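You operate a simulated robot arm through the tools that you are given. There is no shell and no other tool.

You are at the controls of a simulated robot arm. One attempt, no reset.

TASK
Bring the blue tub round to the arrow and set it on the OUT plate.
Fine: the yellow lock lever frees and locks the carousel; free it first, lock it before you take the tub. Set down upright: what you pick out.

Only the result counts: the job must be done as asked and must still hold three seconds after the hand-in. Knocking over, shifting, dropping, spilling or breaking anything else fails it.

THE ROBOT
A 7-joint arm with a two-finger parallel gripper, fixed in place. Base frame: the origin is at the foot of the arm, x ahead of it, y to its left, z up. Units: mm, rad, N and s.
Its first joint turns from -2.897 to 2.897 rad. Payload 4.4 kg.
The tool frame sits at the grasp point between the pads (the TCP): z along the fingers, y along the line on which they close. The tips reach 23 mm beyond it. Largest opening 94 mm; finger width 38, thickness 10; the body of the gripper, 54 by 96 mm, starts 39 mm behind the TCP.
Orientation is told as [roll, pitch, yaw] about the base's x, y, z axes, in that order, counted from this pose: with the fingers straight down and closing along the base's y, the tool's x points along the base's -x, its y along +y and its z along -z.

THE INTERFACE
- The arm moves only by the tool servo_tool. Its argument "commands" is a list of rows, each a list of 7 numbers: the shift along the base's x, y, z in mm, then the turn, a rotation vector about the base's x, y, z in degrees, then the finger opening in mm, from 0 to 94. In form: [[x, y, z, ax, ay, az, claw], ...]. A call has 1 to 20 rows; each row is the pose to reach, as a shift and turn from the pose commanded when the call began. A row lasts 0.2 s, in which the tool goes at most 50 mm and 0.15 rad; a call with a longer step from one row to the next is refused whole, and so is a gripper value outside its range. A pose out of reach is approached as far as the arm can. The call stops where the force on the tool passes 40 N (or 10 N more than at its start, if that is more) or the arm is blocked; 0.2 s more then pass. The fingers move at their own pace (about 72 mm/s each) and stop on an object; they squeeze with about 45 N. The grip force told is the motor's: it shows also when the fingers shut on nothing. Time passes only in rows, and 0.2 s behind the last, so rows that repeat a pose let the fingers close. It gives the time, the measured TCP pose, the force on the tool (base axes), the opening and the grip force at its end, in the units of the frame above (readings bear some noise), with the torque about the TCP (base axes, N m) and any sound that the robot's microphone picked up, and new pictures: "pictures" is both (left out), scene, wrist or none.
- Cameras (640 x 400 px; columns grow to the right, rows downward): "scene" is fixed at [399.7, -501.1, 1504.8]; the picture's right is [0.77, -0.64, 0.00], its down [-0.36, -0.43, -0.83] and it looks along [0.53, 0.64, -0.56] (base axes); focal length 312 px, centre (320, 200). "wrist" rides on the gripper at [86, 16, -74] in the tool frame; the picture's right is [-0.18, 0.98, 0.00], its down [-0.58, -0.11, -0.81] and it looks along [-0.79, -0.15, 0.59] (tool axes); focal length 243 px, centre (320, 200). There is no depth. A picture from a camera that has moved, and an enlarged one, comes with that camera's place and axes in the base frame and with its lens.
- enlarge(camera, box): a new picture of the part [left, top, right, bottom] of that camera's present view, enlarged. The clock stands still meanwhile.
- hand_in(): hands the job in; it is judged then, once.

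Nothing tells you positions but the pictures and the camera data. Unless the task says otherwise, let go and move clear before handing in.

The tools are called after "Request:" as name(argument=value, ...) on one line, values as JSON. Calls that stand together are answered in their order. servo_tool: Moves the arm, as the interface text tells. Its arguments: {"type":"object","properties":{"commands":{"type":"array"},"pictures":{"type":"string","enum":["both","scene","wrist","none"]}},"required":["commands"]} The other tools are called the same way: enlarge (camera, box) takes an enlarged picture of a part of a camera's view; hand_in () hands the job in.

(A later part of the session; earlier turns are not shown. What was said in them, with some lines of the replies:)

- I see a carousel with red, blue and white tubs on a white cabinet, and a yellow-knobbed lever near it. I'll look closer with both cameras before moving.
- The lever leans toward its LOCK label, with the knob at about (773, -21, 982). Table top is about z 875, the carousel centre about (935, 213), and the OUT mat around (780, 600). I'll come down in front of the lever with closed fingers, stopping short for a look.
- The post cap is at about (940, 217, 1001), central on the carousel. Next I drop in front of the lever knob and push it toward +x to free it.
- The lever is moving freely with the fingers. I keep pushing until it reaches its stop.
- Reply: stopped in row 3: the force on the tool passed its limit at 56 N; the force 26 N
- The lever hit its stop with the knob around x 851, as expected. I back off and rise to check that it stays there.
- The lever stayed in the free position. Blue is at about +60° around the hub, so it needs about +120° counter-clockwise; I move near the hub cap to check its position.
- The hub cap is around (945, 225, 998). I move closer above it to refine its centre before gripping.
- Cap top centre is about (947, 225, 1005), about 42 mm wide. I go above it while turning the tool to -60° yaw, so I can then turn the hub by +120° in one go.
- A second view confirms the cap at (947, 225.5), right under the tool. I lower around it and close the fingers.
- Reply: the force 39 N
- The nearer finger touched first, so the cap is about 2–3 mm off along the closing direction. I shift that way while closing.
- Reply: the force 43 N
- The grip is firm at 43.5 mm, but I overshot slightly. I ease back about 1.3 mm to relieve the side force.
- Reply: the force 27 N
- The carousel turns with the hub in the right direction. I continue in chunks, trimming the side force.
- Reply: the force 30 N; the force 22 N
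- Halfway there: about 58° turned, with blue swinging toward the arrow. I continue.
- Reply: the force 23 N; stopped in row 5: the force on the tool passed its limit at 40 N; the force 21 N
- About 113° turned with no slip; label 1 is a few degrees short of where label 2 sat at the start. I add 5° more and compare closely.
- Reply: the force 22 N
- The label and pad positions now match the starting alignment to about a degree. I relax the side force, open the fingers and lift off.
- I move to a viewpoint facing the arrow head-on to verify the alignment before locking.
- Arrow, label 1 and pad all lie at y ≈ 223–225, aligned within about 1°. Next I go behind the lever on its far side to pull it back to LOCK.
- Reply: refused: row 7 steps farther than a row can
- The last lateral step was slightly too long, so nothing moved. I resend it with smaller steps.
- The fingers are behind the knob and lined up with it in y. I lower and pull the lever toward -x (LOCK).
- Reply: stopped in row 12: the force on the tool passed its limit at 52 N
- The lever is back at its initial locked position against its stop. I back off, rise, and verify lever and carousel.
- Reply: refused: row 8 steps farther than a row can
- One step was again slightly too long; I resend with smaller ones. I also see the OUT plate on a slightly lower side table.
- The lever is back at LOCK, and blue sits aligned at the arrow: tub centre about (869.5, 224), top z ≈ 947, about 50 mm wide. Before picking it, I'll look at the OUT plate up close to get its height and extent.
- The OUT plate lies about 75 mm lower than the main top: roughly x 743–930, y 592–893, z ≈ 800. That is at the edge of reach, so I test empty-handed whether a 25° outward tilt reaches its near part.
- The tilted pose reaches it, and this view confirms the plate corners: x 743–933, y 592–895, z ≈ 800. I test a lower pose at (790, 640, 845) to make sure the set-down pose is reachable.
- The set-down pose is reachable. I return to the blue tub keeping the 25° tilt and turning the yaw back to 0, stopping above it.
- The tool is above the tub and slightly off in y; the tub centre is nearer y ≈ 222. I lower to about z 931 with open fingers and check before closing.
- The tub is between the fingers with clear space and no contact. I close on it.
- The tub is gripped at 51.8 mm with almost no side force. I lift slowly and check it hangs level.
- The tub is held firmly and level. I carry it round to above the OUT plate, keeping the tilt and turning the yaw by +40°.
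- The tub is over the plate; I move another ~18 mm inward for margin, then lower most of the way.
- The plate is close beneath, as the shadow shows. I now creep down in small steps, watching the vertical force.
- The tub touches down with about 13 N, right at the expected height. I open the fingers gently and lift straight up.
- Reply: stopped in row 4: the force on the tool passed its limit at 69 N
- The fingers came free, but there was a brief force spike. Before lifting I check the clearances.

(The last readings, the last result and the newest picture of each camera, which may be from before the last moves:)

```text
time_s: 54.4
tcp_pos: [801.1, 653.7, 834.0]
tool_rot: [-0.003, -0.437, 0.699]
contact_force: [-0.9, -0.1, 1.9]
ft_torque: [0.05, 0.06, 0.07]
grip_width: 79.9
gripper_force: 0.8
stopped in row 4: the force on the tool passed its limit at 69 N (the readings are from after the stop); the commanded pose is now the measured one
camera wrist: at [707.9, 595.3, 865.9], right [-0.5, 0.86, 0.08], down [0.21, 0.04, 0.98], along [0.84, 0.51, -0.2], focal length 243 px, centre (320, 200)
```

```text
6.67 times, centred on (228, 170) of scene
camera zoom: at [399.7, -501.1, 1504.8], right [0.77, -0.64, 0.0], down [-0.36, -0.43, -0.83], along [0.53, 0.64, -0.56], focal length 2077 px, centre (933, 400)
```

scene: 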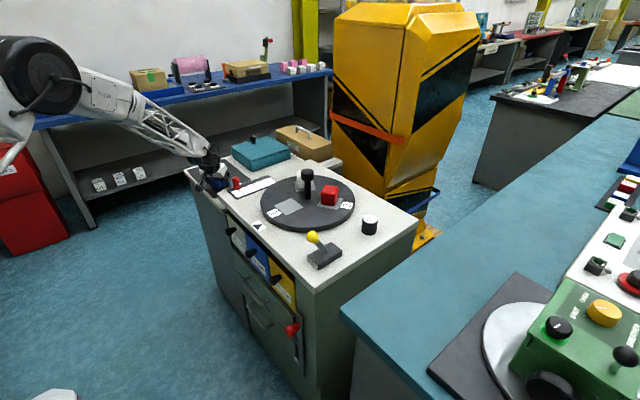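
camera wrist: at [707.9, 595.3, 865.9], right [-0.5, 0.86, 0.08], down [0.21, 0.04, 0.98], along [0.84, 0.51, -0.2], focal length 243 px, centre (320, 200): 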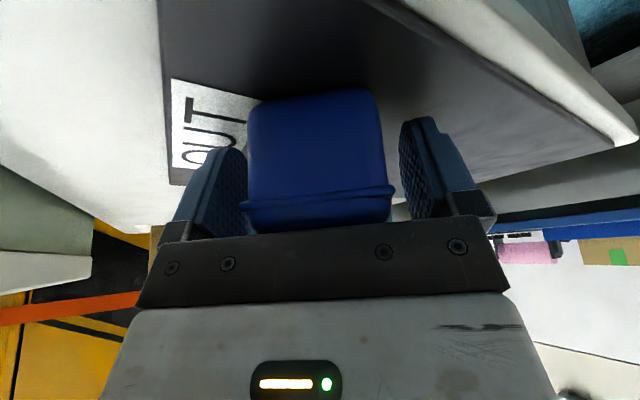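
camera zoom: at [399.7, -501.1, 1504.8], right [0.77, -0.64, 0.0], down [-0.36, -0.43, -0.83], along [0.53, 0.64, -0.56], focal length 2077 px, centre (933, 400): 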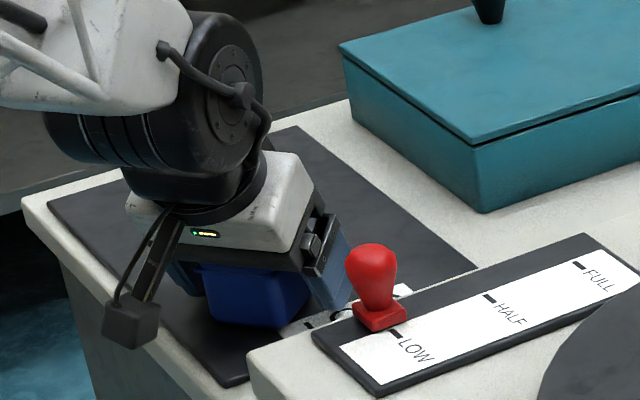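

The tub stands upright and free between the fingers. I finish opening and lift slowly.

Request:
servo_tool(commands=[[0, 0, 1, 0, 0, 0, 94], [0, 0, 3, 0, 0, 0, 94], [0, 0, 8, 0, 0, 0, 94], [0, 0, 16, 0, 0, 0, 94], [0, 0, 26, 0, 0, 0, 94], [0, 0, 40, 0, 0, 0, 94], [0, 0, 60, 0, 0, 0, 94], [0, 0, 90, 0, 0, 0, 94]])

Request:
enlarge(camera="scene", box=[180, 140, 276, 200])

```text
time_s: 56.2
tcp_pos: [801.6, 653.5, 922.9]
tool_rot: [-0.003, -0.437, 0.698]
contact_force: [0.0, -0.1, 0.0]
ft_torque: [0.04, -0.03, 0.03]
grip_width: 93.9
gripper_force: 0.0
camera wrist: at [708.1, 595.1, 954.4], right [-0.5, 0.86, 0.08], down [0.21, 0.04, 0.98], along [0.84, 0.51, -0.2], focal length 243 px, centre (320, 200)
```

scene: 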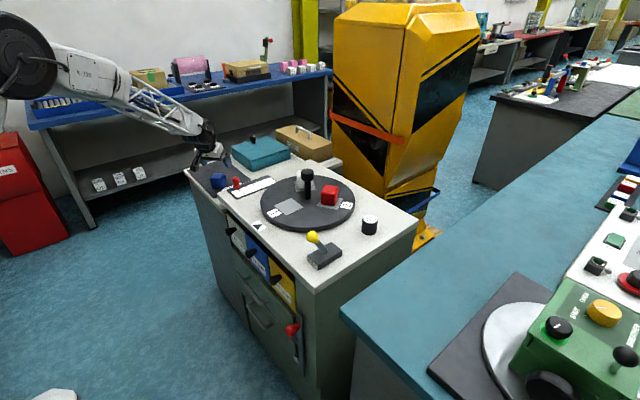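
wrist: 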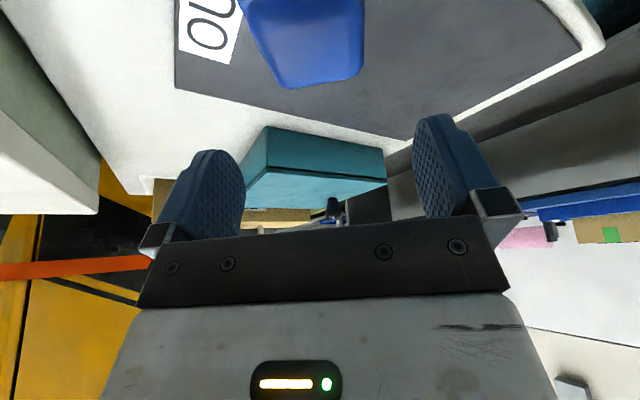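

```text
6.67 times, centred on (228, 170) of scene
camera zoom: at [399.7, -501.1, 1504.8], right [0.77, -0.64, 0.0], down [-0.36, -0.43, -0.83], along [0.53, 0.64, -0.56], focal length 2077 px, centre (933, 400)
```

zoom: 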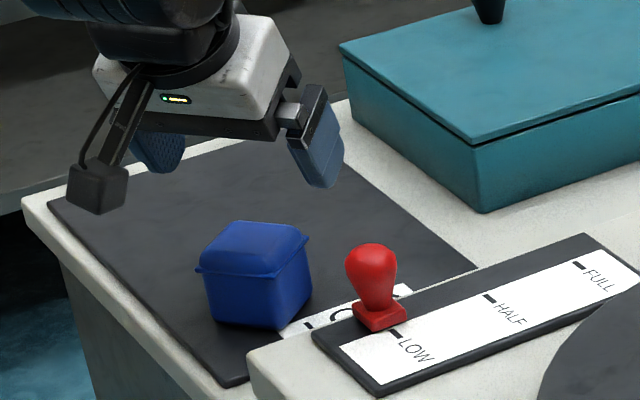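

The tub stands upright on the OUT plate. I retreat well clear and do a last check of the whole scene.

Request:
servo_tool(commands=[[-20, -15, 35, 0, 0, 0, 94], [-45, -37, 65, 0, 0, 0, 94], [-75, -62, 90, 0, 0, 0, 94], [-105, -87, 115, 0, 0, 0, 94], [-135, -112, 140, 0, 0, 0, 94], [-165, -137, 165, 0, 0, 0, 94], [-195, -162, 185, 0, 0, 0, 94], [-195, -162, 185, 0, 0, 0, 94]])

Request:
enlarge(camera="scene", box=[170, 120, 430, 290])

Request:
enlarge(camera="scene", box=[230, 160, 400, 270])

```text
time_s: 58.0
tcp_pos: [606.1, 491.4, 1108.5]
tool_rot: [-0.004, -0.437, 0.698]
contact_force: [0.1, 0.6, -0.4]
ft_torque: [-0.01, -0.03, 0.03]
grip_width: 94.1
gripper_force: 0.1
camera wrist: at [512.7, 432.4, 1139.7], right [-0.5, 0.86, 0.08], down [0.21, 0.04, 0.98], along [0.84, 0.51, -0.2], focal length 243 px, centre (320, 200)
```

scene: 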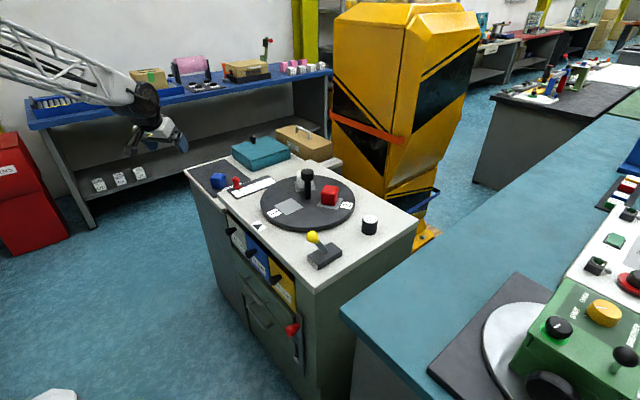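
wrist: 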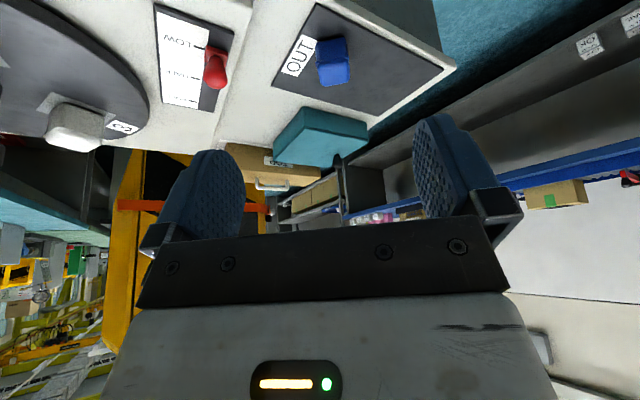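

```text
2.35 times, centred on (300, 205) of scene
camera zoom: at [399.7, -501.1, 1504.8], right [0.77, -0.64, 0.0], down [-0.36, -0.43, -0.83], along [0.53, 0.64, -0.56], focal length 733 px, centre (367, 188)
```

zoom: 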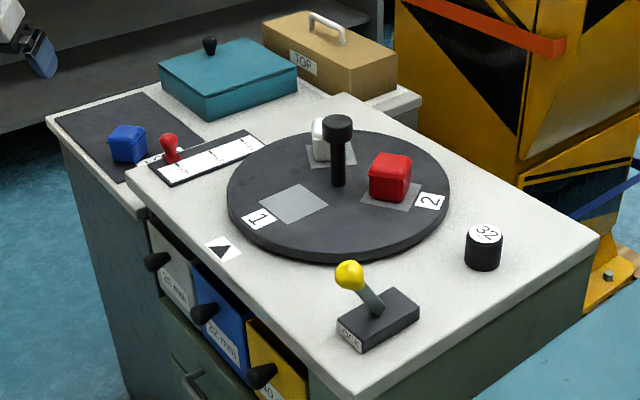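

```text
3.64 times, centred on (315, 215) of scene
camera zoom: at [399.7, -501.1, 1504.8], right [0.77, -0.64, 0.0], down [-0.36, -0.43, -0.83], along [0.53, 0.64, -0.56], focal length 1133 px, centre (338, 146)
```

zoom: 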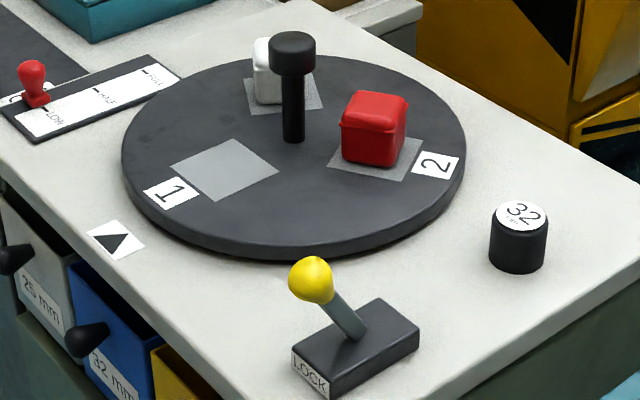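

The blue tub stands upright on the OUT plate, the lever is at LOCK, and position 1 faces the arrow. The other tubs and the slider haven't moved and the arm is clear, so I hand in.

Request:
hand_in()

```text
The job is handed in.
```

I brought the blue tub round to the arrow and set it upright on the OUT plate. The job is handed in, and no verdict came back.

- **Lever:** I freed it first, turned the carousel about 120° by its hub, then put the lever back at LOCK before taking the tub. It ended where it started. I did not twist the hub to test that the lock holds.
- **Alignment:** label 1 ended within about 1° of the arrow.
- **Set-down:** the tub is near the plate's near corner, at about (800, 655), roughly 55 mm inside both edges. The plate's centre was beyond the arm's reach, and even this spot needed the gripper tilted 25°. The tub is turned about 40° from the plate's edges.
- **Force spike:** the force briefly reached 69 N as the fingers opened after set-down, cause unknown. The tub stayed upright, and the fingers came away cleanly.

In the last pictures the other tubs were still on their pads. The slider and the rest of the bench looked untouched, and the arm was clear.
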